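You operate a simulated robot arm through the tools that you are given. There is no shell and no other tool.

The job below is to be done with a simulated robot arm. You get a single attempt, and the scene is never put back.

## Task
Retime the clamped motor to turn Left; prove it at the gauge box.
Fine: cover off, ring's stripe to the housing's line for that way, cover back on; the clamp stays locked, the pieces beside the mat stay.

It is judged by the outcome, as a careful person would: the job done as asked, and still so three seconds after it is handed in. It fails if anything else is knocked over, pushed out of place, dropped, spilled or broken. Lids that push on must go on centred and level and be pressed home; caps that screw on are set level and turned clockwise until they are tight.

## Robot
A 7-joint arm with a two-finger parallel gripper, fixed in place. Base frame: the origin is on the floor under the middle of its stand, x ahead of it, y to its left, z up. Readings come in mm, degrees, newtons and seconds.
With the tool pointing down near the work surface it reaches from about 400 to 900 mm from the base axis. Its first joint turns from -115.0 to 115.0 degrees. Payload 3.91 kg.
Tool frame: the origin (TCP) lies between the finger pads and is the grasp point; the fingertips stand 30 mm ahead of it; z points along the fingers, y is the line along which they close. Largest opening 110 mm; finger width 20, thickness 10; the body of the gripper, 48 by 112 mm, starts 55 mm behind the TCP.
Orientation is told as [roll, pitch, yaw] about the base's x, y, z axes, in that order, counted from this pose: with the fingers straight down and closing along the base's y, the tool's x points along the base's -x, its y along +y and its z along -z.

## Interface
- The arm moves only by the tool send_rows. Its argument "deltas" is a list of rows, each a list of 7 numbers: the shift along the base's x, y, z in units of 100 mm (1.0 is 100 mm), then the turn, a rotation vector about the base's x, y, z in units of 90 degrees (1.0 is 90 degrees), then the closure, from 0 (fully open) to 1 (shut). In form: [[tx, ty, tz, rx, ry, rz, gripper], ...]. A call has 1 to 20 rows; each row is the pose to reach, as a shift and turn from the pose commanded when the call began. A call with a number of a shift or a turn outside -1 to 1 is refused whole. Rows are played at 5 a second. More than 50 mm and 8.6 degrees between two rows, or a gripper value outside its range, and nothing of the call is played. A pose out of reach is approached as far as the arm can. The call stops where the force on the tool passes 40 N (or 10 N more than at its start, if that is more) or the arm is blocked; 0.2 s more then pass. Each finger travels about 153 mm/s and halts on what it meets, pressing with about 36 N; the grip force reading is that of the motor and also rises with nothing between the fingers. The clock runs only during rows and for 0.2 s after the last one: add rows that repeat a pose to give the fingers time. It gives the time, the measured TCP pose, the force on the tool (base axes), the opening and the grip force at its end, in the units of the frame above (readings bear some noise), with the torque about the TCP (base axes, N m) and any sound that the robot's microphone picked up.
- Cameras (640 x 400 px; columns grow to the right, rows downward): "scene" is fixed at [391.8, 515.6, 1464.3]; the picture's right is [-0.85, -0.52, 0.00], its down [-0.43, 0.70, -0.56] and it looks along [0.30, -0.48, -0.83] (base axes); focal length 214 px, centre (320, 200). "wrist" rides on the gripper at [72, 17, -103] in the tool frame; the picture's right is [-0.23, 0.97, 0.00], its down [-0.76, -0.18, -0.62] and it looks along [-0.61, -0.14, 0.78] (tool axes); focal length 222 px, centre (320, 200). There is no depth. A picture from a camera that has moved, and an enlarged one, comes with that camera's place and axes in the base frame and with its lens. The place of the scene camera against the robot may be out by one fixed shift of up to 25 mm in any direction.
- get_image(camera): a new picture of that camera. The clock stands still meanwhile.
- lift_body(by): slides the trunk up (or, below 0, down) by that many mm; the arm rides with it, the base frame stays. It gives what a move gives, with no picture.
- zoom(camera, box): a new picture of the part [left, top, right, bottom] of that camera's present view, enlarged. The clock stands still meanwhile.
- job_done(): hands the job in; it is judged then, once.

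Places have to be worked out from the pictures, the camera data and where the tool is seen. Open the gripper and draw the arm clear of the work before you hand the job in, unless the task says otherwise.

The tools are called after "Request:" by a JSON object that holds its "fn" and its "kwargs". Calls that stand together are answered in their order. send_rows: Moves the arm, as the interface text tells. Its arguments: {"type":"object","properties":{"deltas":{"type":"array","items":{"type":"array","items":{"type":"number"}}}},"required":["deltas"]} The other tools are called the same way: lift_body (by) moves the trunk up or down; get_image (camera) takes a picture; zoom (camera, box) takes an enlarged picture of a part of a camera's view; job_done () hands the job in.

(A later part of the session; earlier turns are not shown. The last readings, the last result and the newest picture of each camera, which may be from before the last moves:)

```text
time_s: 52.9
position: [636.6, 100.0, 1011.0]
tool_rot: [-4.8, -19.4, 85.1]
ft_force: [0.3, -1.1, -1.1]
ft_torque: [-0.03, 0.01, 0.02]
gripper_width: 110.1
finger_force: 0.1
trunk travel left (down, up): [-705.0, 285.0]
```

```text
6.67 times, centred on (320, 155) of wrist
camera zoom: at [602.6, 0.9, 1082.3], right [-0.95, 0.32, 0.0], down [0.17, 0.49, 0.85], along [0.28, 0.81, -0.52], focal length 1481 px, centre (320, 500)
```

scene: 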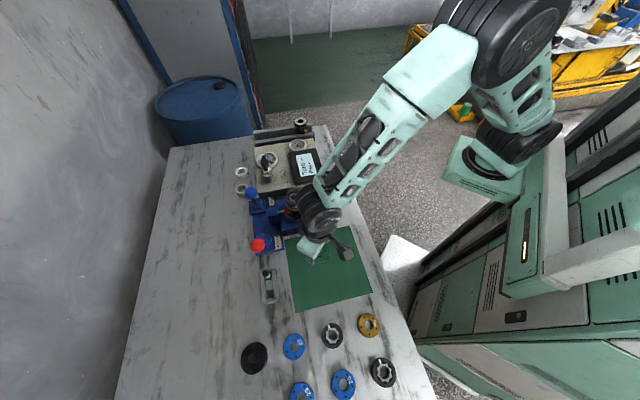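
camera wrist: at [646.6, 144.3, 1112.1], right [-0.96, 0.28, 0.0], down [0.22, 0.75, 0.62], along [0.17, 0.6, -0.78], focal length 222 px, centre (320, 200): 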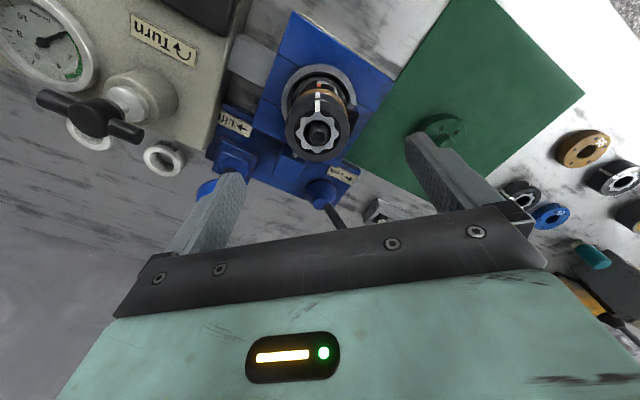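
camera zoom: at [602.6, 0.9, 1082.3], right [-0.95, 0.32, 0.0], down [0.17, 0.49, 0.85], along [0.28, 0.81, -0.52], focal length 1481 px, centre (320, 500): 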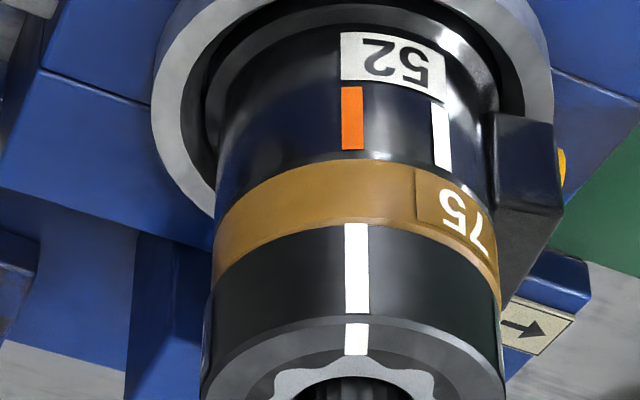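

Seen from the front after release: orange column 352.5, stripe 357 — within about 0.8° once perspective is taken out. The ring is timed to Left. Now I level, yaw back to 0 and go to the cover on the mat.

Request:
{"fn": "send_rows", "kwargs": {"deltas": [[0, 0.05, 0, -0.07, 0.024, 0, 0], [0, 0.1, 0, -0.14, 0.047, 0, 0], [0, 0.15, 0, -0.21, 0.071, 0, 0]]}}

Request:
{"fn": "send_rows", "kwargs": {"deltas": [[0, 0.1, 0, 0, 0, -0.092, 0], [-0.1, 0.2, 0, 0, 0, -0.184, 0], [-0.2, 0.3, 0, 0, 0, -0.276, 0], [-0.3, 0.4, 0, 0, 0, -0.368, 0], [-0.4, 0.5, 0, 0, 0, -0.46, 0], [-0.5, 0.6, 0, 0, 0, -0.552, 0], [-0.6, 0.7, 0, 0, 0, -0.644, 0], [-0.7, 0.8, 0, 0, 0, -0.736, 0], [-0.8, 0.9, 0, 0, 0, -0.828, 0], [-0.9, 1.0, 0, 0, 0, -0.9356, 0], [-0.9, 1.0, 0, 0, 0, -0.9356, 0]]}}

Request:
{"fn": "send_rows", "kwargs": {"deltas": [[-0.1, 0.3, -0.2, 0, 0, 0, 0], [-0.2, 0.6, -0.4, 0, 0, 0, 0], [-0.28, 0.9, -0.6, 0, 0, 0, 0], [-0.28, 0.98, -0.75, 0, 0, 0, 0], [-0.28, 0.98, -0.75, 0, 0, 0, 0]]}}

Request:
{"fn": "get_image", "kwargs": {"camera": "wrist"}}

Request:
{"fn": "zoom", "kwargs": {"camera": "wrist", "box": [240, 60, 400, 160]}}

```text
time_s: 53.7
position: [636.3, 115.0, 1009.1]
tool_rot: [0.1, 0.0, 84.2]
ft_force: [0.0, 0.3, -0.3]
ft_torque: [0.0, -0.01, 0.0]
gripper_width: 109.9
finger_force: 0.0
trunk travel left (down, up): [-705.0, 285.0]
```

```text
refused: row 10 steps farther than a row can; nothing moved
```

```text
time_s: 54.6
position: [613.3, 206.8, 954.7]
tool_rot: [-1.1, -0.5, 84.0]
ft_force: [-2.8, -3.7, 20.1]
ft_torque: [-0.27, -1.07, -0.23]
gripper_width: 109.2
finger_force: 0.1
trunk travel left (down, up): [-705.0, 285.0]
stopped in row 4: the force on the tool passed its limit at 62 N (the readings are from after the stop); the commanded pose is now the measured one
```

```text
taken
camera wrist: at [587.4, 137.1, 1058.2], right [-0.94, 0.33, -0.01], down [0.25, 0.74, 0.63], along [0.22, 0.59, -0.78], focal length 222 px, centre (320, 200)
```

wrist: 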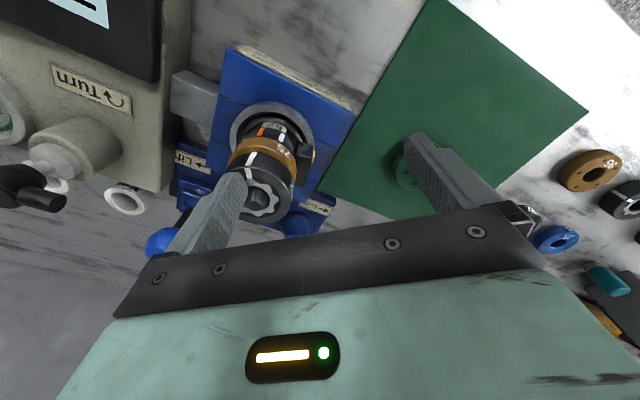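

```text
4.00 times, centred on (320, 110) of wrist
camera zoom: at [587.4, 137.1, 1058.2], right [-0.94, 0.33, -0.01], down [0.25, 0.74, 0.63], along [0.22, 0.59, -0.78], focal length 888 px, centre (320, 560)
```

zoom: 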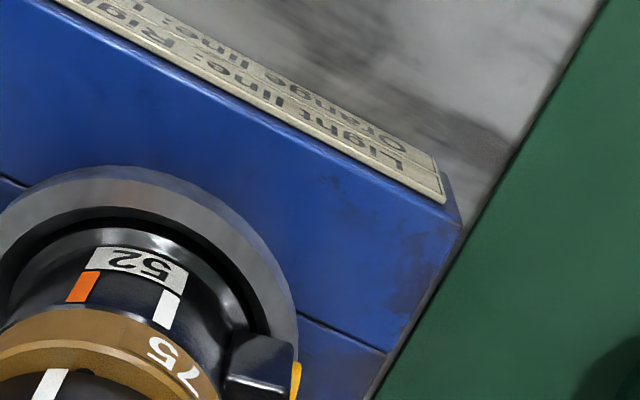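

My middle call was refused (one step slightly too large) and the next one ran from the wrong place: the +x finger came down onto the ring top and the move stopped at its force limit. I lift straight up at once and then check what, if anything, shifted; I'll send dependent moves one at a time from here.

Request:
{"fn": "send_rows", "kwargs": {"deltas": [[0, 0, 0.05, 0, 0, 0, 0], [0, 0, 0.2, 0, 0, 0, 0], [0, 0, 0.5, 0, 0, 0, 0], [0, 0, 0.7, 0, 0, 0, 0], [0, 0, 0.7, 0, 0, 0, 0]]}}

```text
time_s: 55.8
position: [612.0, 208.0, 1023.7]
tool_rot: [-0.7, -0.2, 84.0]
ft_force: [-0.2, 1.6, 0.7]
ft_torque: [-0.05, 0.01, -0.01]
gripper_width: 109.9
finger_force: 0.0
trunk travel left (down, up): [-705.0, 285.0]
```

Free again. I look at the motor from here and from the scene camera to see whether the ring or motor moved.

Request:
{"fn": "get_image", "kwargs": {"camera": "wrist"}}

Request:
{"fn": "zoom", "kwargs": {"camera": "wrist", "box": [200, 90, 360, 190]}}

Request:
{"fn": "zoom", "kwargs": {"camera": "scene", "box": [250, 165, 346, 225]}}

```text
taken
camera wrist: at [586.9, 137.1, 1126.7], right [-0.94, 0.33, -0.01], down [0.25, 0.74, 0.63], along [0.21, 0.59, -0.78], focal length 222 px, centre (320, 200)
```

wrist: 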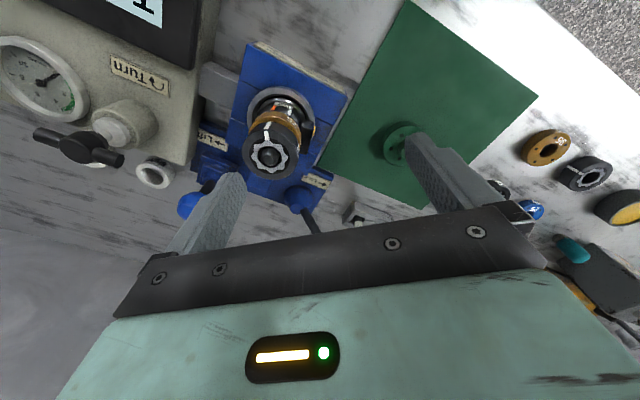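

```text
4.00 times, centred on (280, 140) of wrist
camera zoom: at [586.9, 137.1, 1126.7], right [-0.94, 0.33, -0.01], down [0.25, 0.74, 0.63], along [0.21, 0.59, -0.78], focal length 888 px, centre (480, 440)
```

zoom: 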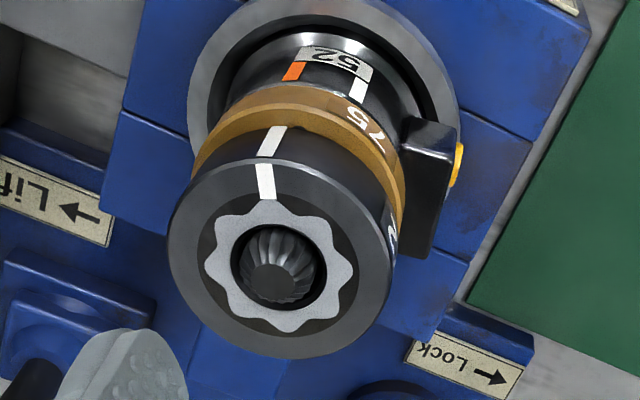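

```text
6.67 times, centred on (298, 195) of scene
camera zoom: at [391.8, 515.6, 1464.3], right [-0.85, -0.52, 0.0], down [-0.43, 0.7, -0.56], along [0.3, -0.48, -0.83], focal length 1430 px, centre (467, 233)
```

zoom: 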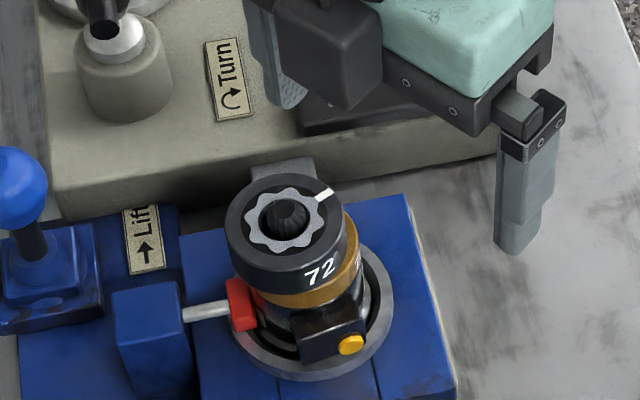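

The ring was nudged: it now sits a few mm off-centre on the gold band (gold lip shows on one side). It must be recentred. I first level the tool and go to the front view to measure its tilt and offset.

Request:
{"fn": "send_rows", "kwargs": {"deltas": [[0.1, -0.3, 0, -0.003, 0.011, 0, 0], [0.2, -0.6, -0.05, -0.003, 0.011, 0, 0], [0.25, -0.92, -0.12, -0.003, 0.011, 0, 0], [0.25, -0.92, -0.12, -0.003, 0.011, 0, 0]]}}

```text
time_s: 56.8
position: [637.1, 115.9, 1010.2]
tool_rot: [0.2, 0.2, 83.9]
ft_force: [0.1, -0.6, 0.4]
ft_torque: [0.01, -0.01, 0.02]
gripper_width: 109.9
finger_force: 0.1
trunk travel left (down, up): [-705.0, 285.0]
```

The tool is level again at the viewing spot. I tilt the camera for the front view.

Request:
{"fn": "send_rows", "kwargs": {"deltas": [[0, -0.05, 0, 0.07, -0.024, 0, 0], [0, -0.1, 0, 0.14, -0.047, 0, 0], [0, -0.15, 0, 0.21, -0.071, 0, 0], [0, -0.15, 0, 0.21, -0.071, 0, 0]]}}

Request:
{"fn": "zoom", "kwargs": {"camera": "wrist", "box": [272, 125, 368, 185]}}

Request:
{"fn": "zoom", "kwargs": {"camera": "wrist", "box": [280, 150, 376, 210]}}

```text
time_s: 57.8
position: [638.4, 101.0, 1011.1]
tool_rot: [-4.4, -19.3, 84.9]
ft_force: [1.0, 0.5, -0.4]
ft_torque: [0.01, 0.01, -0.01]
gripper_width: 110.1
finger_force: 0.0
trunk travel left (down, up): [-705.0, 285.0]
```

```text
6.67 times, centred on (320, 155) of wrist
camera zoom: at [604.7, 0.5, 1083.2], right [-0.95, 0.33, 0.01], down [0.18, 0.49, 0.85], along [0.27, 0.81, -0.52], focal length 1481 px, centre (320, 500)
```

zoom: 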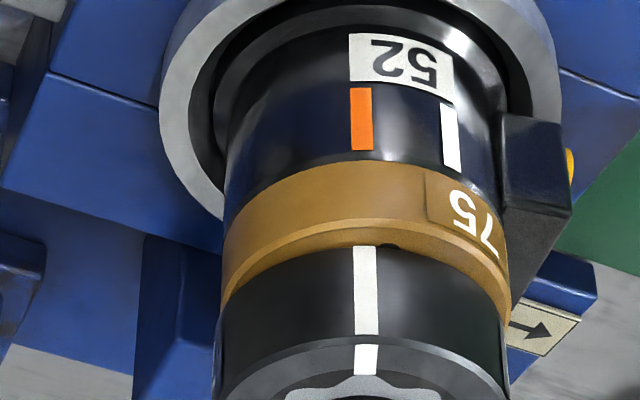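

```text
6.67 times, centred on (328, 180) of wrist
camera zoom: at [604.7, 0.5, 1083.2], right [-0.95, 0.33, 0.01], down [0.18, 0.49, 0.85], along [0.27, 0.81, -0.52], focal length 1481 px, centre (267, 333)
```

zoom: 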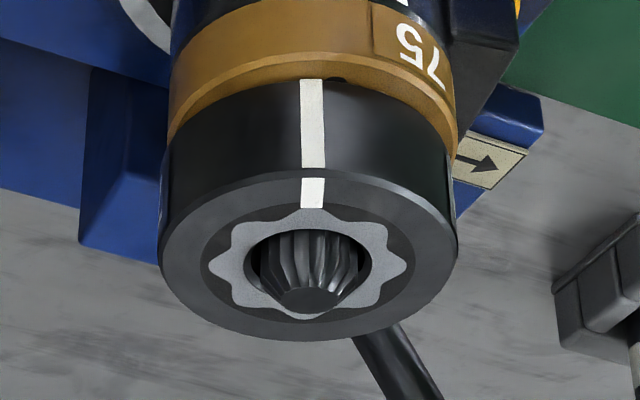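

The ring has slid back (toward +y) a few mm and exposes the gold lip in front; stripe and orange are still nearly in line. I level the tool (single call), then yaw back to 0 above the motor to measure the offset from the top.

Request:
{"fn": "send_rows", "kwargs": {"deltas": [[0, 0.05, 0.05, -0.07, 0.024, 0, 0], [0, 0.1, 0.1, -0.14, 0.047, 0, 0], [0, 0.15, 0.1, -0.21, 0.071, 0, 0], [0, 0.15, 0.1, -0.21, 0.071, 0, 0]]}}

```text
time_s: 58.8
position: [639.1, 115.2, 1020.3]
tool_rot: [0.1, 0.2, 84.1]
ft_force: [-0.2, -0.9, 0.3]
ft_torque: [-0.02, 0.04, -0.01]
gripper_width: 110.0
finger_force: 0.0
trunk travel left (down, up): [-705.0, 285.0]
```

Level at (639, 115, 1020). I yaw to 0 in 11 small steps while moving over the motor axis at this height.

Request:
{"fn": "send_rows", "kwargs": {"deltas": [[0.03, 0.1, 0, 0, 0, -0.085, 0], [0.06, 0.2, 0, 0, 0, -0.17, 0], [0.09, 0.3, 0, 0, 0, -0.255, 0], [0.12, 0.4, 0, 0, 0, -0.34, 0], [0.15, 0.5, 0, 0, 0, -0.425, 0], [0.18, 0.6, 0, 0, 0, -0.51, 0], [0.21, 0.7, 0, 0, 0, -0.595, 0], [0.24, 0.8, 0, 0, 0, -0.68, 0], [0.27, 0.9, 0, 0, 0, -0.765, 0], [0.3, 1.0, 0, 0, 0, -0.85, 0], [0.3, 1.0, 0, 0, 0, -0.933, 0], [0.3, 1.0, 0, 0, 0, -0.933, 0]]}}

Request:
{"fn": "get_image", "kwargs": {"camera": "wrist"}}

Request:
{"fn": "zoom", "kwargs": {"camera": "wrist", "box": [240, 80, 400, 180]}}

```text
time_s: 61.4
position: [669.0, 215.2, 1019.2]
tool_rot: [0.2, 0.2, -0.1]
ft_force: [-0.7, 0.7, -0.6]
ft_torque: [0.02, 0.01, 0.01]
gripper_width: 109.9
finger_force: 0.1
trunk travel left (down, up): [-705.0, 285.0]
```

```text
taken
camera wrist: at [596.8, 231.8, 1124.2], right [0.23, 0.97, 0.0], down [0.76, -0.18, 0.62], along [0.6, -0.14, -0.78], focal length 222 px, centre (320, 200)
```

wrist: 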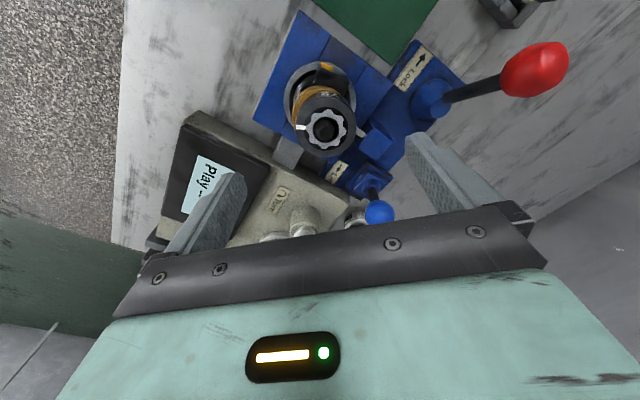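

```text
4.00 times, centred on (320, 130) of wrist
camera zoom: at [596.8, 231.8, 1124.2], right [0.23, 0.97, 0.0], down [0.76, -0.18, 0.62], along [0.6, -0.14, -0.78], focal length 888 px, centre (320, 480)
```

zoom: 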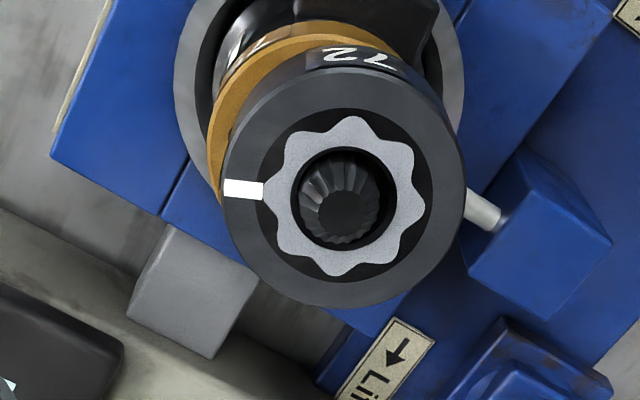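

From above, the ring is displaced about 5 mm toward +y (ring centre column 344 vs 321 before) at unchanged height; the gold band hasn't moved. I zoom in on the shaft to see how it relates.

Request:
{"fn": "zoom", "kwargs": {"camera": "wrist", "box": [290, 95, 362, 160]}}

Request:
{"fn": "zoom", "kwargs": {"camera": "scene", "box": [276, 180, 324, 220]}}

```text
6.15 times, centred on (326, 128) of wrist
camera zoom: at [596.8, 231.8, 1124.2], right [0.23, 0.97, 0.0], down [0.76, -0.18, 0.62], along [0.6, -0.14, -0.78], focal length 1367 px, centre (283, 646)
```

zoom: 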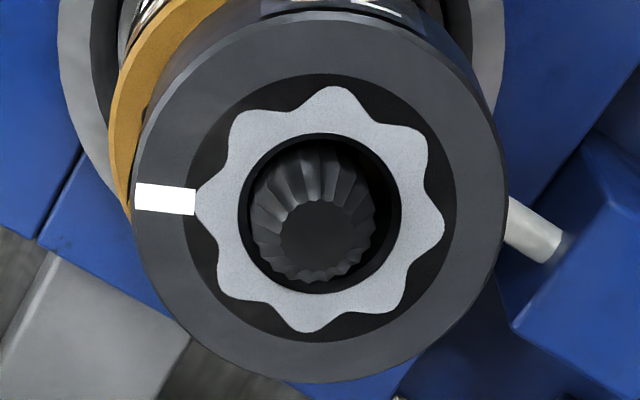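

```text
10.00 times, centred on (300, 200) of scene
camera zoom: at [391.8, 515.6, 1464.3], right [-0.85, -0.52, 0.0], down [-0.43, 0.7, -0.56], along [0.3, -0.48, -0.83], focal length 2145 px, centre (520, 200)
```

zoom: 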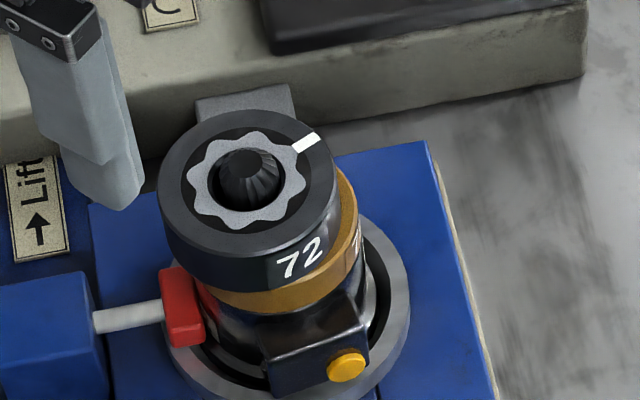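

The ring (with the fluted shaft) has slid ~5 mm toward +y while the gold band stays centred on the tool axis. I descend at yaw 0, centred on the motor axis, so that closing pushes the ring back to centre along y.

Request:
{"fn": "send_rows", "kwargs": {"deltas": [[0, 0, -0.3, 0, 0, 0, 0], [0, 0, -0.6, 0, 0, 0, 0], [0, 0, -0.77, 0, 0, 0, 0], [0, 0, -0.77, 0, 0, 0, 0]]}}

Request:
{"fn": "zoom", "kwargs": {"camera": "wrist", "box": [224, 90, 416, 210]}}

```text
time_s: 62.4
position: [667.4, 214.6, 943.2]
tool_rot: [0.2, 0.1, 0.2]
ft_force: [0.9, -0.3, -0.9]
ft_torque: [0.01, 0.0, -0.01]
gripper_width: 110.1
finger_force: 0.2
trunk travel left (down, up): [-705.0, 285.0]
```

```text
3.33 times, centred on (320, 150) of wrist
camera zoom: at [595.8, 231.8, 1047.7], right [0.23, 0.97, 0.0], down [0.76, -0.18, 0.62], along [0.61, -0.14, -0.78], focal length 740 px, centre (320, 367)
```

zoom: 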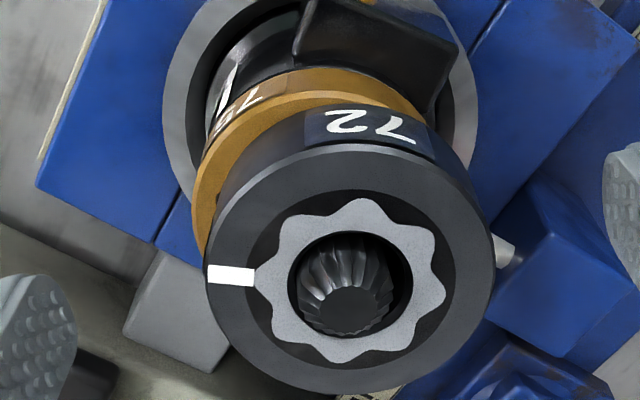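

Centred within 0.4 mm on the gold band. I close gradually so the +y finger slides the ring back gently.

Request:
{"fn": "send_rows", "kwargs": {"deltas": [[0, 0.004, 0, 0, 0, 0, 0.3], [0, 0.004, 0, 0, 0, 0, 0.4], [0, 0.004, 0, 0, 0, 0, 0.44], [0, 0.004, 0, 0, 0, 0, 0.47], [0, 0.004, 0, 0, 0, 0, 0.49], [0, 0.004, 0, 0, 0, 0, 0.49]]}}

Request:
{"fn": "zoom", "kwargs": {"camera": "wrist", "box": [224, 90, 416, 210]}}

```text
time_s: 63.8
position: [667.7, 215.8, 944.2]
tool_rot: [0.2, 0.2, 0.2]
ft_force: [-0.9, 1.2, 0.8]
ft_torque: [0.04, -0.03, -0.02]
gripper_width: 56.9
finger_force: 1.0
trunk travel left (down, up): [-705.0, 285.0]
```

```text
3.33 times, centred on (320, 150) of wrist
camera zoom: at [595.6, 232.3, 1048.0], right [0.23, 0.97, 0.0], down [0.76, -0.18, 0.62], along [0.6, -0.14, -0.78], focal length 740 px, centre (320, 367)
```

zoom: 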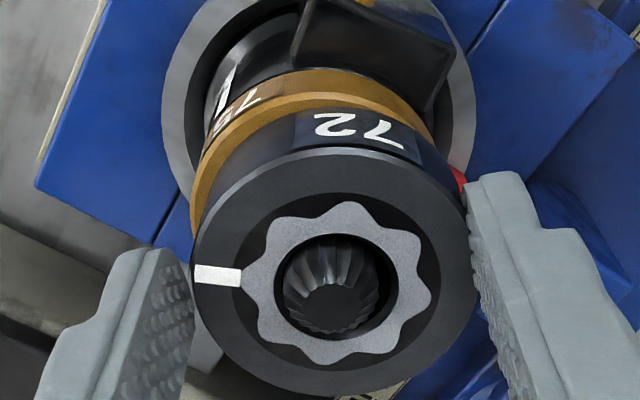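

The ring has come back most of the way. I close fully and look where it settles.

Request:
{"fn": "send_rows", "kwargs": {"deltas": [[0, 0, 0, 0, 0, 0, 0.52], [0, 0, 0, 0, 0, 0, 0.6], [0, 0, 0, 0, 0, 0, 1], [0, 0, 0, 0, 0, 0, 1]]}}

Request:
{"fn": "zoom", "kwargs": {"camera": "wrist", "box": [224, 90, 416, 210]}}

Request:
{"fn": "zoom", "kwargs": {"camera": "scene", "box": [260, 170, 340, 220]}}

```text
time_s: 64.8
position: [666.8, 215.4, 943.3]
tool_rot: [0.1, 0.2, 0.1]
ft_force: [0.0, 0.6, 1.3]
ft_torque: [-0.06, 0.06, -0.02]
gripper_width: 51.4
finger_force: 35.8
trunk travel left (down, up): [-705.0, 285.0]
```

```text
3.33 times, centred on (320, 150) of wrist
camera zoom: at [595.6, 232.2, 1048.0], right [0.23, 0.97, 0.0], down [0.76, -0.18, 0.62], along [0.6, -0.14, -0.78], focal length 740 px, centre (320, 367)
```

zoom: 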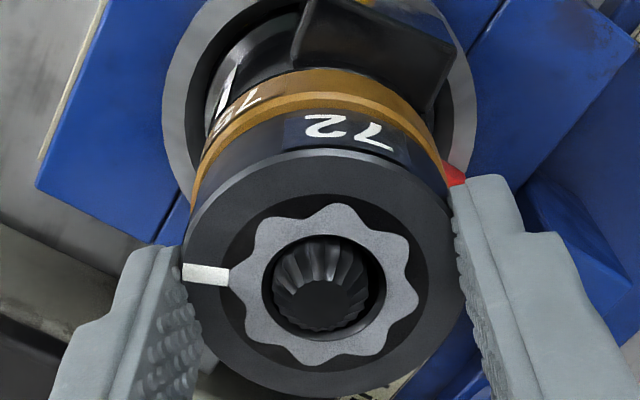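

```text
8.00 times, centred on (300, 195) of scene
camera zoom: at [391.8, 515.6, 1464.3], right [-0.85, -0.52, 0.0], down [-0.43, 0.7, -0.56], along [0.3, -0.48, -0.83], focal length 1716 px, centre (480, 240)
```

zoom: 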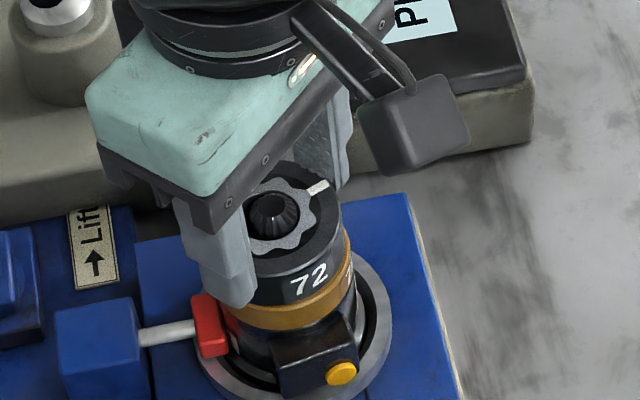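

The reading is 51.4 mm instead of 54.5, so I think the tapered fingertips hold it only near its top. I open slightly, go 3 mm lower and close again.

Request:
{"fn": "send_rows", "kwargs": {"deltas": [[0, 0, 0, 0, 0, 0, 0.46], [0, 0, -0.015, 0, 0, 0, 0.46], [0.02, 0, -0.03, 0, 0, 0, 0.46], [0.02, 0, -0.03, 0, 0, 0, 0.46]]}}

Request:
{"fn": "zoom", "kwargs": {"camera": "wrist", "box": [224, 90, 416, 210]}}

```text
time_s: 65.8
position: [670.1, 215.7, 939.8]
tool_rot: [0.1, 0.2, 0.0]
ft_force: [0.5, -0.7, -1.1]
ft_torque: [0.05, 0.0, -0.01]
gripper_width: 59.7
finger_force: 0.0
trunk travel left (down, up): [-705.0, 285.0]
```

```text
3.33 times, centred on (320, 150) of wrist
camera zoom: at [598.0, 232.5, 1044.6], right [0.23, 0.97, 0.0], down [0.76, -0.18, 0.62], along [0.6, -0.14, -0.78], focal length 740 px, centre (320, 367)
```

zoom: 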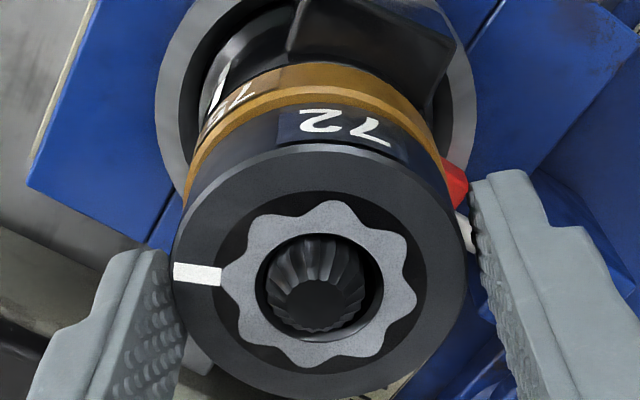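

The ring is centred along y now (columns 172–467). It is still ~1.5 mm off in +x with a gold lip showing, so I open, rise, and yaw 84° to grip along x next.

Request:
{"fn": "send_rows", "kwargs": {"deltas": [[0, 0, 0, 0, 0, 0, 0.2], [0, 0, 0, 0, 0, 0, 0], [0, 0, 0.3, 0, 0, 0, 0], [0, 0, 0.7, 0, 0, 0, 0], [0, 0, 0.7, 0, 0, 0, 0]]}}

```text
time_s: 67.0
position: [669.9, 215.6, 1011.7]
tool_rot: [0.2, 0.3, 0.1]
ft_force: [-0.1, -0.8, -0.5]
ft_torque: [0.0, 0.01, -0.01]
gripper_width: 110.0
finger_force: 0.1
trunk travel left (down, up): [-705.0, 285.0]
```

Clear above the motor. I take out the small residual tilt (~0.2°) first, then yaw in a separate call.

Request:
{"fn": "send_rows", "kwargs": {"deltas": [[-0.012, 0, 0, -0.0017, -0.0022, 0, 0], [-0.012, 0, 0, -0.0017, -0.0022, 0, 0]]}}

Request:
{"fn": "send_rows", "kwargs": {"deltas": [[0, 0, 0, 0, 0, 0.085, 0], [0, 0, 0, 0, 0, 0.17, 0], [0, 0, 0, 0, 0, 0.255, 0], [0, 0, 0, 0, 0, 0.34, 0], [0, 0, 0, 0, 0, 0.425, 0], [0, 0, 0, 0, 0, 0.51, 0], [0, 0, 0, 0, 0, 0.595, 0], [0, 0, 0, 0, 0, 0.68, 0], [0, 0, 0, 0, 0, 0.765, 0], [0, 0, 0, 0, 0, 0.85, 0], [0, 0, 0, 0, 0, 0.933, 0], [0, 0, 0, 0, 0, 0.933, 0]]}}

Request:
{"fn": "get_image", "kwargs": {"camera": "wrist"}}

Request:
{"fn": "zoom", "kwargs": {"camera": "wrist", "box": [240, 80, 400, 180]}}

```text
time_s: 67.6
position: [668.5, 216.8, 1011.0]
tool_rot: [0.1, -0.1, 0.1]
ft_force: [0.2, 0.3, -0.1]
ft_torque: [0.02, 0.01, 0.05]
gripper_width: 110.1
finger_force: 0.0
trunk travel left (down, up): [-705.0, 285.0]
```

```text
time_s: 70.2
position: [668.6, 216.0, 1011.0]
tool_rot: [0.0, 0.0, 84.1]
ft_force: [0.2, -0.2, 0.4]
ft_torque: [0.01, 0.01, -0.03]
gripper_width: 110.1
finger_force: 0.0
trunk travel left (down, up): [-705.0, 285.0]
```

```text
taken
camera wrist: at [644.7, 145.4, 1114.7], right [-0.95, 0.33, 0.0], down [0.26, 0.74, 0.62], along [0.2, 0.59, -0.78], focal length 222 px, centre (320, 200)
```

wrist: 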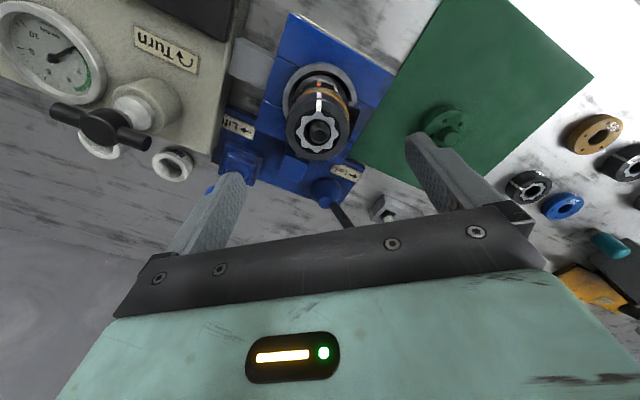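

```text
4.00 times, centred on (320, 130) of wrist
camera zoom: at [644.7, 145.4, 1114.7], right [-0.95, 0.33, 0.0], down [0.26, 0.74, 0.62], along [0.2, 0.59, -0.78], focal length 888 px, centre (320, 480)
```

zoom: 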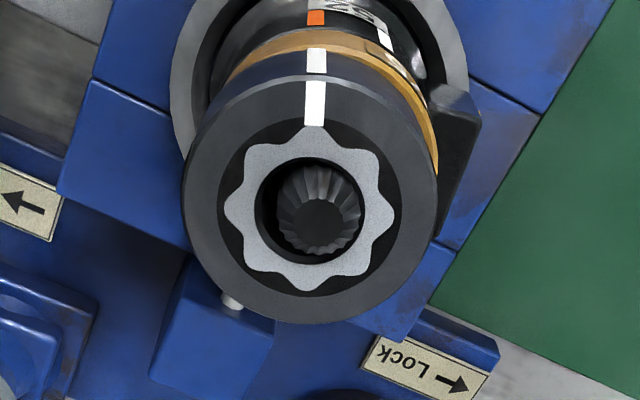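

At yaw 84 the gold band's centre is on the tool axis (±0.5 mm) while the ring sits ~2.4 mm toward +x. Stripe and orange remain almost in line. I descend to the ring and check centring before closing.

Request:
{"fn": "send_rows", "kwargs": {"deltas": [[0, 0, -0.3, 0, 0, 0, 0], [0, 0, -0.55, 0, 0, 0, 0], [0, 0, -0.71, 0, 0, 0, 0], [0, 0, -0.71, 0, 0, 0, 0]]}}

Request:
{"fn": "zoom", "kwargs": {"camera": "wrist", "box": [224, 90, 416, 210]}}

```text
time_s: 71.2
position: [668.3, 216.4, 937.9]
tool_rot: [0.1, -0.1, 83.9]
ft_force: [0.2, 0.3, -0.2]
ft_torque: [0.04, -0.01, 0.03]
gripper_width: 110.3
finger_force: 0.1
trunk travel left (down, up): [-705.0, 285.0]
```

```text
3.33 times, centred on (320, 150) of wrist
camera zoom: at [645.2, 146.5, 1042.9], right [-0.94, 0.33, 0.0], down [0.26, 0.74, 0.62], along [0.2, 0.59, -0.78], focal length 740 px, centre (320, 367)
```

zoom: 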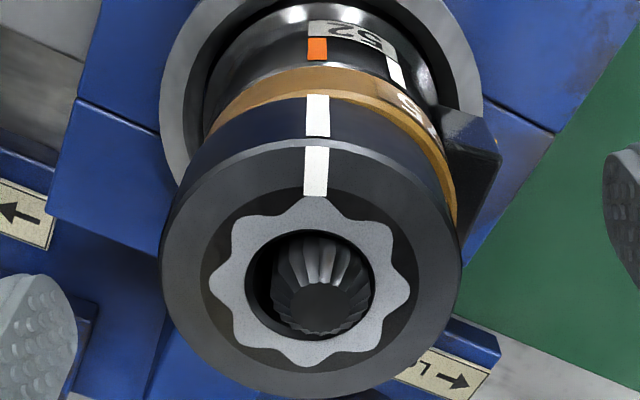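

The gold/housing centre is within 0.5 mm of the tool axis here. I raise 1.5 mm for margin above the gold band and close gradually to slide the ring back along x.

Request:
{"fn": "send_rows", "kwargs": {"deltas": [[-0.005, 0.002, 0.015, 0, 0, 0, 0.3], [-0.005, 0.002, 0.015, 0, 0, 0, 0.42], [-0.005, 0.002, 0.015, 0, 0, 0, 0.46], [-0.005, 0.002, 0.015, 0, 0, 0, 0.48], [-0.005, 0.002, 0.015, 0, 0, 0, 0.5], [-0.005, 0.002, 0.015, 0, 0, 0, 0.5]]}}

Request:
{"fn": "zoom", "kwargs": {"camera": "wrist", "box": [224, 90, 416, 210]}}

```text
time_s: 72.6
position: [669.3, 217.6, 940.2]
tool_rot: [0.1, -0.2, 83.9]
ft_force: [2.0, -0.3, 0.7]
ft_torque: [-0.01, 0.0, 0.01]
gripper_width: 55.7
finger_force: 1.5
trunk travel left (down, up): [-705.0, 285.0]
```

```text
3.33 times, centred on (320, 150) of wrist
camera zoom: at [644.4, 146.4, 1044.5], right [-0.94, 0.33, 0.0], down [0.26, 0.74, 0.62], along [0.2, 0.59, -0.78], focal length 740 px, centre (320, 367)
```

zoom: 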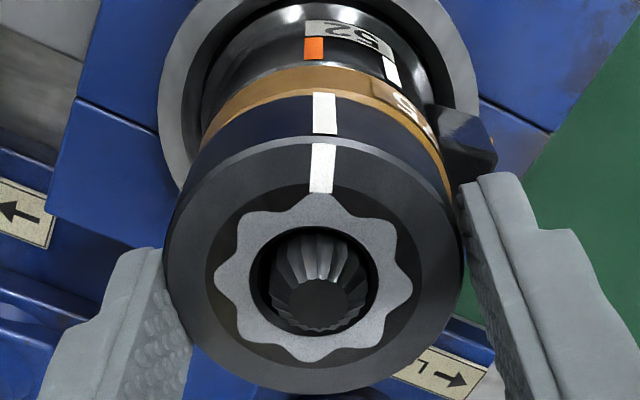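

Nearly there. I close fully to hold the ring and see its final place and angle.

Request:
{"fn": "send_rows", "kwargs": {"deltas": [[0, 0, 0, 0, 0, 0, 0.52], [0, 0, 0, 0, 0, 0, 1], [0, 0, 0, 0, 0, 0, 1], [0, 0, 0, 0, 0, 0, 1]]}}

Request:
{"fn": "zoom", "kwargs": {"camera": "wrist", "box": [224, 90, 416, 210]}}

Request:
{"fn": "zoom", "kwargs": {"camera": "wrist", "box": [272, 90, 368, 160]}}

Request:
{"fn": "zoom", "kwargs": {"camera": "scene", "box": [270, 180, 334, 220]}}

```text
time_s: 73.6
position: [669.2, 216.1, 939.2]
tool_rot: [0.0, -0.1, 84.0]
ft_force: [0.6, 0.2, 0.9]
ft_torque: [-0.02, -0.13, 0.03]
gripper_width: 53.1
finger_force: 35.6
trunk travel left (down, up): [-705.0, 285.0]
```

```text
3.33 times, centred on (320, 150) of wrist
camera zoom: at [644.3, 146.5, 1044.5], right [-0.94, 0.33, 0.0], down [0.26, 0.74, 0.62], along [0.2, 0.59, -0.78], focal length 740 px, centre (320, 367)
```

zoom: 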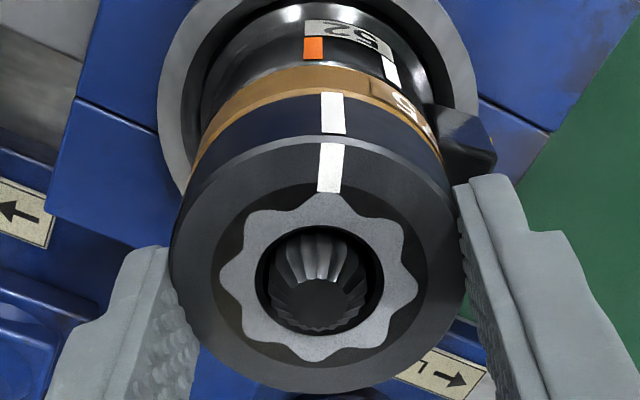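

```text
5.71 times, centred on (320, 125) of wrist
camera zoom: at [644.3, 146.5, 1044.5], right [-0.94, 0.33, 0.0], down [0.26, 0.74, 0.62], along [0.2, 0.59, -0.78], focal length 1269 px, centre (320, 629)
```

zoom: 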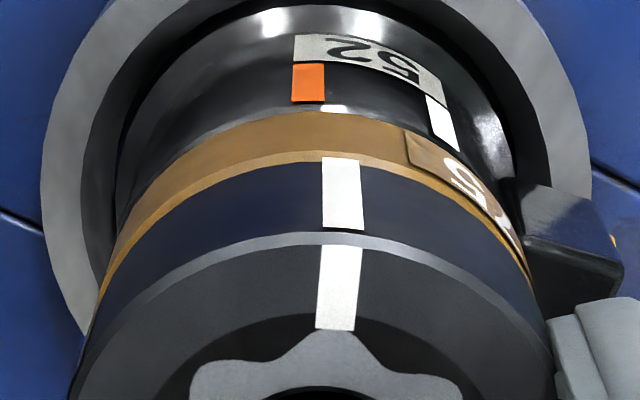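

```text
10.00 times, centred on (302, 200) of scene
camera zoom: at [391.8, 515.6, 1464.3], right [-0.85, -0.52, 0.0], down [-0.43, 0.7, -0.56], along [0.3, -0.48, -0.83], focal length 2145 px, centre (500, 200)
```

zoom: 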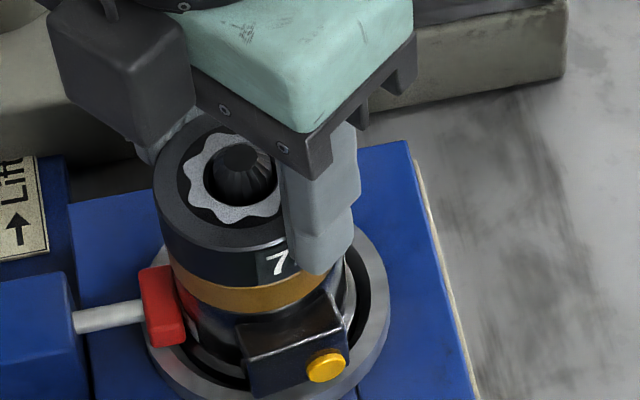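

The ring is centred in x too (318.5 vs axis ≈ 319). The stripe ended ~7.7° short of orange, so I turn +7.7° counter-clockwise while holding.

Request:
{"fn": "send_rows", "kwargs": {"deltas": [[0, 0, 0, 0, 0, 0.03, 1], [0, 0, 0, 0, 0, 0.06, 1], [0, 0, 0, 0, 0, 0.0856, 1], [0, 0, 0, 0, 0, 0.0856, 1]]}}

Request:
{"fn": "zoom", "kwargs": {"camera": "wrist", "box": [272, 90, 368, 160]}}

Request:
{"fn": "zoom", "kwargs": {"camera": "wrist", "box": [224, 90, 416, 210]}}

```text
time_s: 74.6
position: [667.5, 217.2, 940.9]
tool_rot: [0.1, 0.0, 91.8]
ft_force: [-1.0, 0.9, -0.7]
ft_torque: [-0.05, 0.0, 0.01]
gripper_width: 51.4
finger_force: 36.0
trunk travel left (down, up): [-705.0, 285.0]
```

```text
5.71 times, centred on (320, 125) of wrist
camera zoom: at [653.8, 143.4, 1044.6], right [-0.98, 0.2, 0.0], down [0.16, 0.77, 0.62], along [0.12, 0.61, -0.78], focal length 1269 px, centre (320, 629)
```

zoom: 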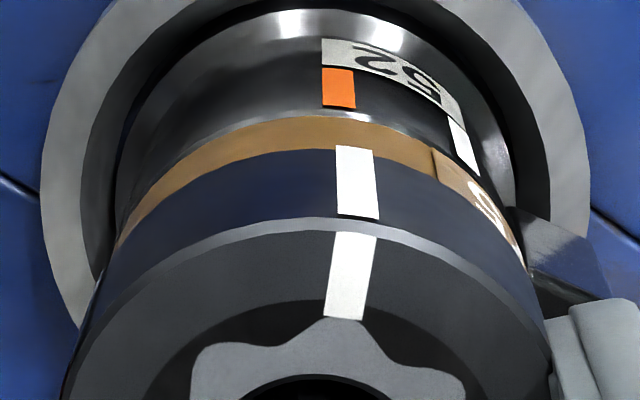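

```text
3.33 times, centred on (320, 150) of wrist
camera zoom: at [653.8, 143.4, 1044.6], right [-0.98, 0.2, 0.0], down [0.16, 0.77, 0.62], along [0.12, 0.61, -0.78], focal length 740 px, centre (320, 367)
```

zoom: 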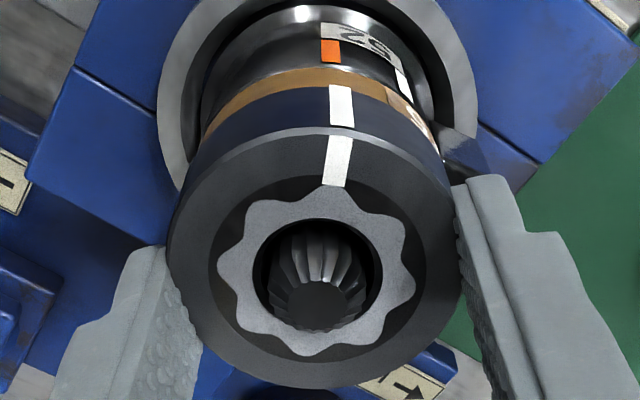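

The ring slipped a little in the grip (only ~5° of the 7.7° came through, 3° still missing) and the reading fell to 51.4 mm. I open, rise and take the front view to understand how it sits.

Request:
{"fn": "send_rows", "kwargs": {"deltas": [[0, 0, 0, 0, 0, 0, 0.46], [0, 0, 0, 0, 0, 0, 0.3], [0, 0, 0, 0, 0, 0, 0], [0, 0, 0, 0, 0, 0, 0], [0, 0, 0.3, 0, 0, 0, 0], [0, 0, 0.7, 0, 0, 0, 0], [0, 0, 0.7, 0, 0, 0, 0]]}}

Request:
{"fn": "zoom", "kwargs": {"camera": "wrist", "box": [240, 80, 400, 180]}}

Request:
{"fn": "zoom", "kwargs": {"camera": "scene", "box": [276, 180, 324, 220]}}

```text
time_s: 76.2
position: [667.4, 215.6, 1011.1]
tool_rot: [0.1, 0.0, 91.7]
ft_force: [0.0, 0.5, -0.7]
ft_torque: [0.01, 0.01, 0.02]
gripper_width: 109.8
finger_force: 0.1
trunk travel left (down, up): [-705.0, 285.0]
```

```text
4.00 times, centred on (320, 130) of wrist
camera zoom: at [654.0, 144.0, 1114.8], right [-0.98, 0.2, 0.0], down [0.16, 0.77, 0.62], along [0.12, 0.61, -0.78], focal length 888 px, centre (320, 480)
```

zoom: 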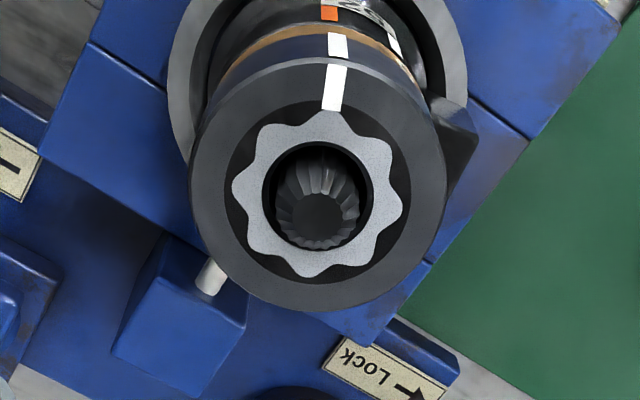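

```text
10.00 times, centred on (300, 200) of scene
camera zoom: at [391.8, 515.6, 1464.3], right [-0.85, -0.52, 0.0], down [-0.43, 0.7, -0.56], along [0.3, -0.48, -0.83], focal length 2145 px, centre (520, 200)
```

zoom: 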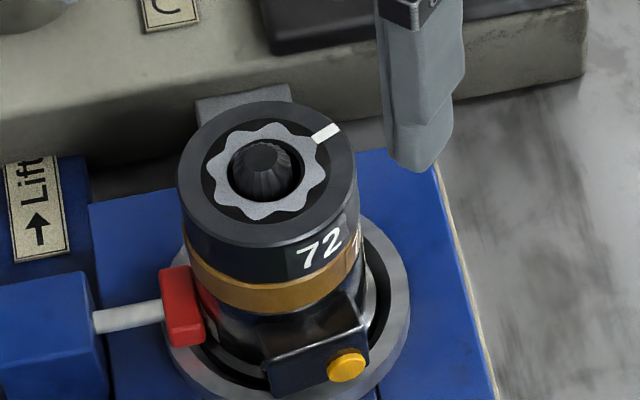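

Now it makes sense: readings of 51.4 / 53–54 / 55 mm fit an eight-sided ring outline, gripping a corner makes it turn or squeeze out. Flats lie at stripe +21° (+45° steps). The ring now sits ~3 mm toward −y. I yaw to 2° so the fingers close along y exactly on flats.

Request:
{"fn": "send_rows", "kwargs": {"deltas": [[0, 0, 0, 0, 0, -0.083, 0], [0, 0, 0, 0, 0, -0.166, 0], [0, 0, 0, 0, 0, -0.249, 0], [0, 0, 0, 0, 0, -0.332, 0], [0, 0, 0, 0, 0, -0.415, 0], [0, 0, 0, 0, 0, -0.498, 0], [0, 0, 0, 0, 0, -0.581, 0], [0, 0, 0, 0, 0, -0.664, 0], [0, 0, 0, 0, 0, -0.747, 0], [0, 0, 0, 0, 0, -0.83, 0], [0, 0, 0, 0, 0, -0.913, 0], [0, 0, 0, 0, 0, -0.996, 0], [0, 0, 0, 0, 0, -0.996, 0]]}}

Request:
{"fn": "zoom", "kwargs": {"camera": "wrist", "box": [240, 80, 400, 180]}}

```text
time_s: 79.0
position: [669.1, 217.1, 1010.6]
tool_rot: [0.0, 0.0, 1.9]
ft_force: [0.1, -0.9, 0.0]
ft_torque: [-0.03, 0.0, 0.01]
gripper_width: 110.1
finger_force: 0.0
trunk travel left (down, up): [-705.0, 285.0]
```

```text
4.00 times, centred on (320, 130) of wrist
camera zoom: at [595.8, 230.4, 1114.8], right [0.19, 0.98, 0.0], down [0.77, -0.15, 0.62], along [0.61, -0.12, -0.78], focal length 888 px, centre (320, 480)
```

zoom: 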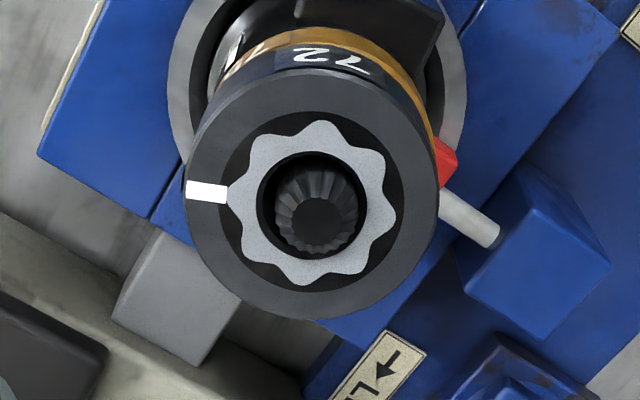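

I descend at this yaw to the ring height and re-check the lateral centring against the earlier reference (axis ≈ (669.3, 215.3) in the camera-reported frame).

Request:
{"fn": "send_rows", "kwargs": {"deltas": [[0.005, -0.005, -0.3, 0, 0, 0, 0], [0.005, -0.005, -0.55, 0, 0, 0, 0], [0.005, -0.005, -0.7, 0, 0, 0, 0], [0.005, -0.005, -0.7, 0, 0, 0, 0]]}}

Request:
{"fn": "zoom", "kwargs": {"camera": "wrist", "box": [224, 90, 416, 210]}}

```text
time_s: 80.0
position: [668.0, 216.5, 941.4]
tool_rot: [0.2, -0.1, 2.1]
ft_force: [-0.1, -0.4, -0.6]
ft_torque: [0.03, 0.03, -0.01]
gripper_width: 110.0
finger_force: 0.1
trunk travel left (down, up): [-705.0, 285.0]
```

```text
3.33 times, centred on (320, 150) of wrist
camera zoom: at [595.5, 228.9, 1045.4], right [0.19, 0.98, 0.0], down [0.77, -0.15, 0.62], along [0.61, -0.12, -0.78], focal length 740 px, centre (320, 367)
```

zoom: 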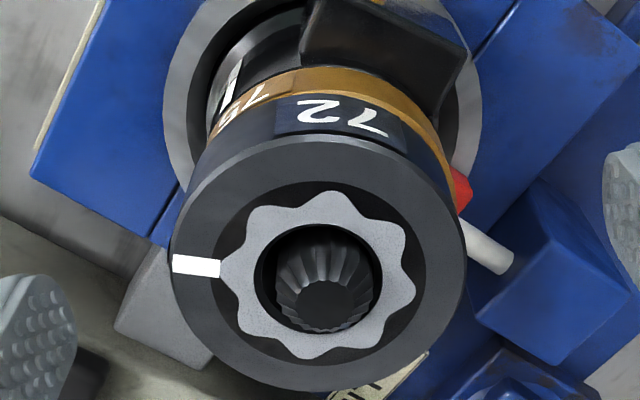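

TCP is about 1 mm short in y of the axis; I shift +1 mm and close gradually on the flats.

Request:
{"fn": "send_rows", "kwargs": {"deltas": [[0.005, 0.01, 0, 0, 0, 0, 0.3], [0.005, 0.01, 0, 0, 0, 0, 0.42], [0.005, 0.01, 0, 0, 0, 0, 0.47], [0.005, 0.01, 0, 0, 0, 0, 0.5], [0.005, 0.01, 0, 0, 0, 0, 0.52], [0.005, 0.01, 0, 0, 0, 0, 1], [0.005, 0.01, 0, 0, 0, 0, 1]]}}

Request:
{"fn": "zoom", "kwargs": {"camera": "wrist", "box": [224, 90, 416, 210]}}

Request:
{"fn": "zoom", "kwargs": {"camera": "scene", "box": [276, 180, 324, 220]}}

```text
time_s: 81.6
position: [669.3, 216.9, 941.2]
tool_rot: [0.0, 0.0, 2.1]
ft_force: [0.5, -0.7, -0.5]
ft_torque: [-0.06, -0.07, -0.06]
gripper_width: 51.4
finger_force: 36.4
trunk travel left (down, up): [-705.0, 285.0]
```

```text
3.33 times, centred on (320, 150) of wrist
camera zoom: at [596.6, 230.0, 1045.3], right [0.19, 0.98, 0.0], down [0.77, -0.15, 0.62], along [0.61, -0.12, -0.78], focal length 740 px, centre (320, 367)
```

zoom: 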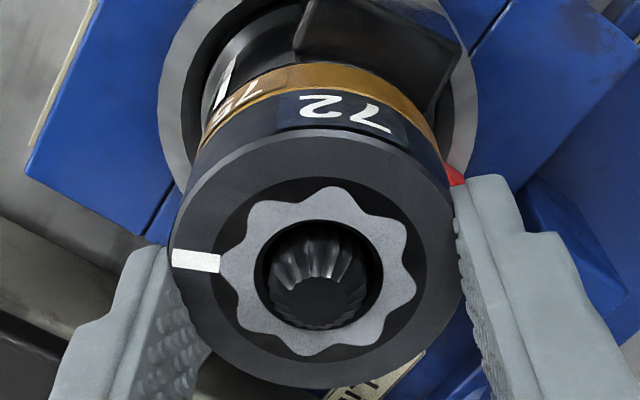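

```text
10.00 times, centred on (300, 200) of scene
camera zoom: at [391.8, 515.6, 1464.3], right [-0.85, -0.52, 0.0], down [-0.43, 0.7, -0.56], along [0.3, -0.48, -0.83], focal length 2145 px, centre (520, 200)
```

zoom: 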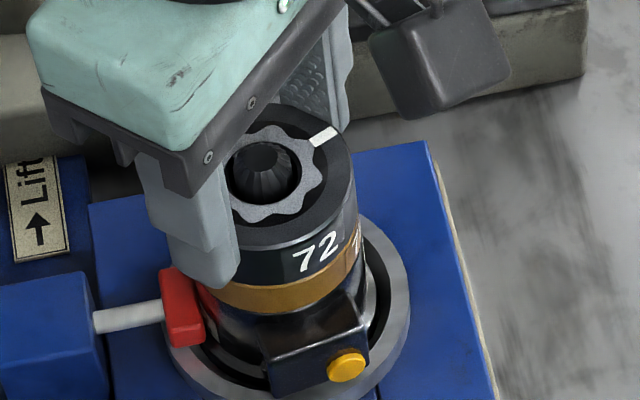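

Confirmed: on the flats the grip reads 51.4 mm and the ring is centred in y. Now the same along x: I open, rise, and yaw +90°.

Request:
{"fn": "send_rows", "kwargs": {"deltas": [[0, 0, 0, 0, 0, 0, 0.46], [0, 0, 0, 0, 0, 0, 0.3], [0, 0, 0, 0, 0, 0, 0], [0, 0, 0, 0, 0, 0, 0], [0, 0, 0.3, 0, 0, 0, 0], [0, 0, 0.7, 0, 0, 0, 0], [0, 0, 0.7, 0, 0, 0, 0]]}}

Request:
{"fn": "zoom", "kwargs": {"camera": "wrist", "box": [240, 80, 400, 180]}}

```text
time_s: 83.2
position: [667.3, 215.9, 1011.7]
tool_rot: [0.0, -0.1, 2.2]
ft_force: [-0.1, -0.3, -0.8]
ft_torque: [-0.02, 0.02, -0.02]
gripper_width: 110.0
finger_force: 0.1
trunk travel left (down, up): [-705.0, 285.0]
```

```text
4.00 times, centred on (320, 130) of wrist
camera zoom: at [595.1, 231.1, 1115.4], right [0.19, 0.98, 0.0], down [0.77, -0.15, 0.62], along [0.61, -0.12, -0.78], focal length 888 px, centre (320, 480)
```

zoom: 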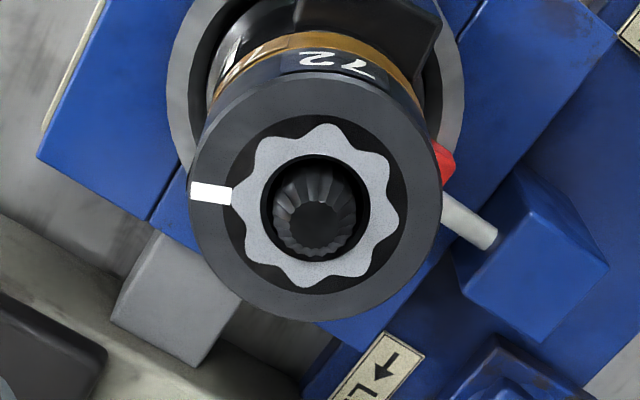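

Ring y is good (≈215.5). I yaw +90° for the x grip.

Request:
{"fn": "send_rows", "kwargs": {"deltas": [[0, 0, 0, 0, 0, 0.083, 0], [0, 0, 0, 0, 0, 0.166, 0], [0, 0, 0, 0, 0, 0.249, 0], [0, 0, 0, 0, 0, 0.332, 0], [0, 0, 0, 0, 0, 0.415, 0], [0, 0, 0, 0, 0, 0.498, 0], [0, 0, 0, 0, 0, 0.581, 0], [0, 0, 0, 0, 0, 0.664, 0], [0, 0, 0, 0, 0, 0.747, 0], [0, 0, 0, 0, 0, 0.83, 0], [0, 0, 0, 0, 0, 0.913, 0], [0, 0, 0, 0, 0, 0.99, 0], [0, 0, 0, 0, 0, 0.99, 0]]}}

Request:
{"fn": "zoom", "kwargs": {"camera": "wrist", "box": [240, 80, 400, 180]}}

```text
time_s: 86.0
position: [669.3, 215.2, 1010.9]
tool_rot: [0.1, 0.0, 91.4]
ft_force: [0.4, 0.2, -0.6]
ft_torque: [0.01, 0.01, 0.0]
gripper_width: 110.1
finger_force: 0.1
trunk travel left (down, up): [-705.0, 285.0]
```

```text
4.00 times, centred on (320, 130) of wrist
camera zoom: at [654.2, 143.3, 1115.0], right [-0.98, 0.21, 0.0], down [0.16, 0.77, 0.62], along [0.13, 0.61, -0.78], focal length 888 px, centre (320, 480)
```

zoom: 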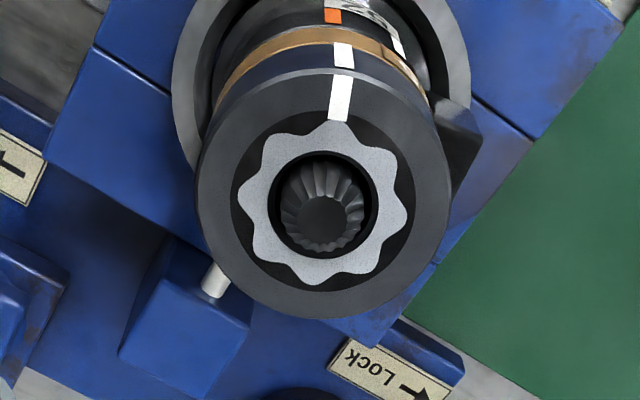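

The ring is now centred within ~0.7 mm in both directions; only the angle needs about +2.9°. I descend to grip on the flats along x.

Request:
{"fn": "send_rows", "kwargs": {"deltas": [[0, 0, -0.3, 0, 0, 0, 0], [0, 0, -0.55, 0, 0, 0, 0], [0, 0, -0.7, 0, 0, 0, 0], [0, 0, -0.7, 0, 0, 0, 0]]}}

Request:
{"fn": "zoom", "kwargs": {"camera": "wrist", "box": [224, 90, 416, 210]}}

```text
time_s: 87.0
position: [669.1, 216.3, 939.7]
tool_rot: [0.2, 0.0, 91.2]
ft_force: [-0.5, -0.3, 0.4]
ft_torque: [-0.01, -0.01, 0.0]
gripper_width: 109.9
finger_force: 0.0
trunk travel left (down, up): [-705.0, 285.0]
```

```text
3.33 times, centred on (320, 150) of wrist
camera zoom: at [654.9, 143.2, 1044.2], right [-0.98, 0.21, 0.0], down [0.16, 0.76, 0.62], along [0.13, 0.61, -0.78], focal length 740 px, centre (320, 367)
```

zoom: 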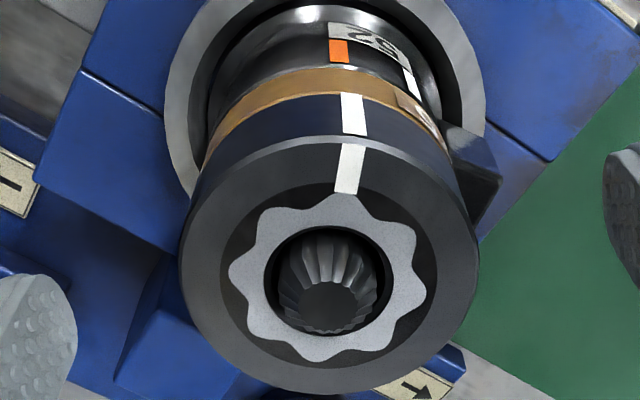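

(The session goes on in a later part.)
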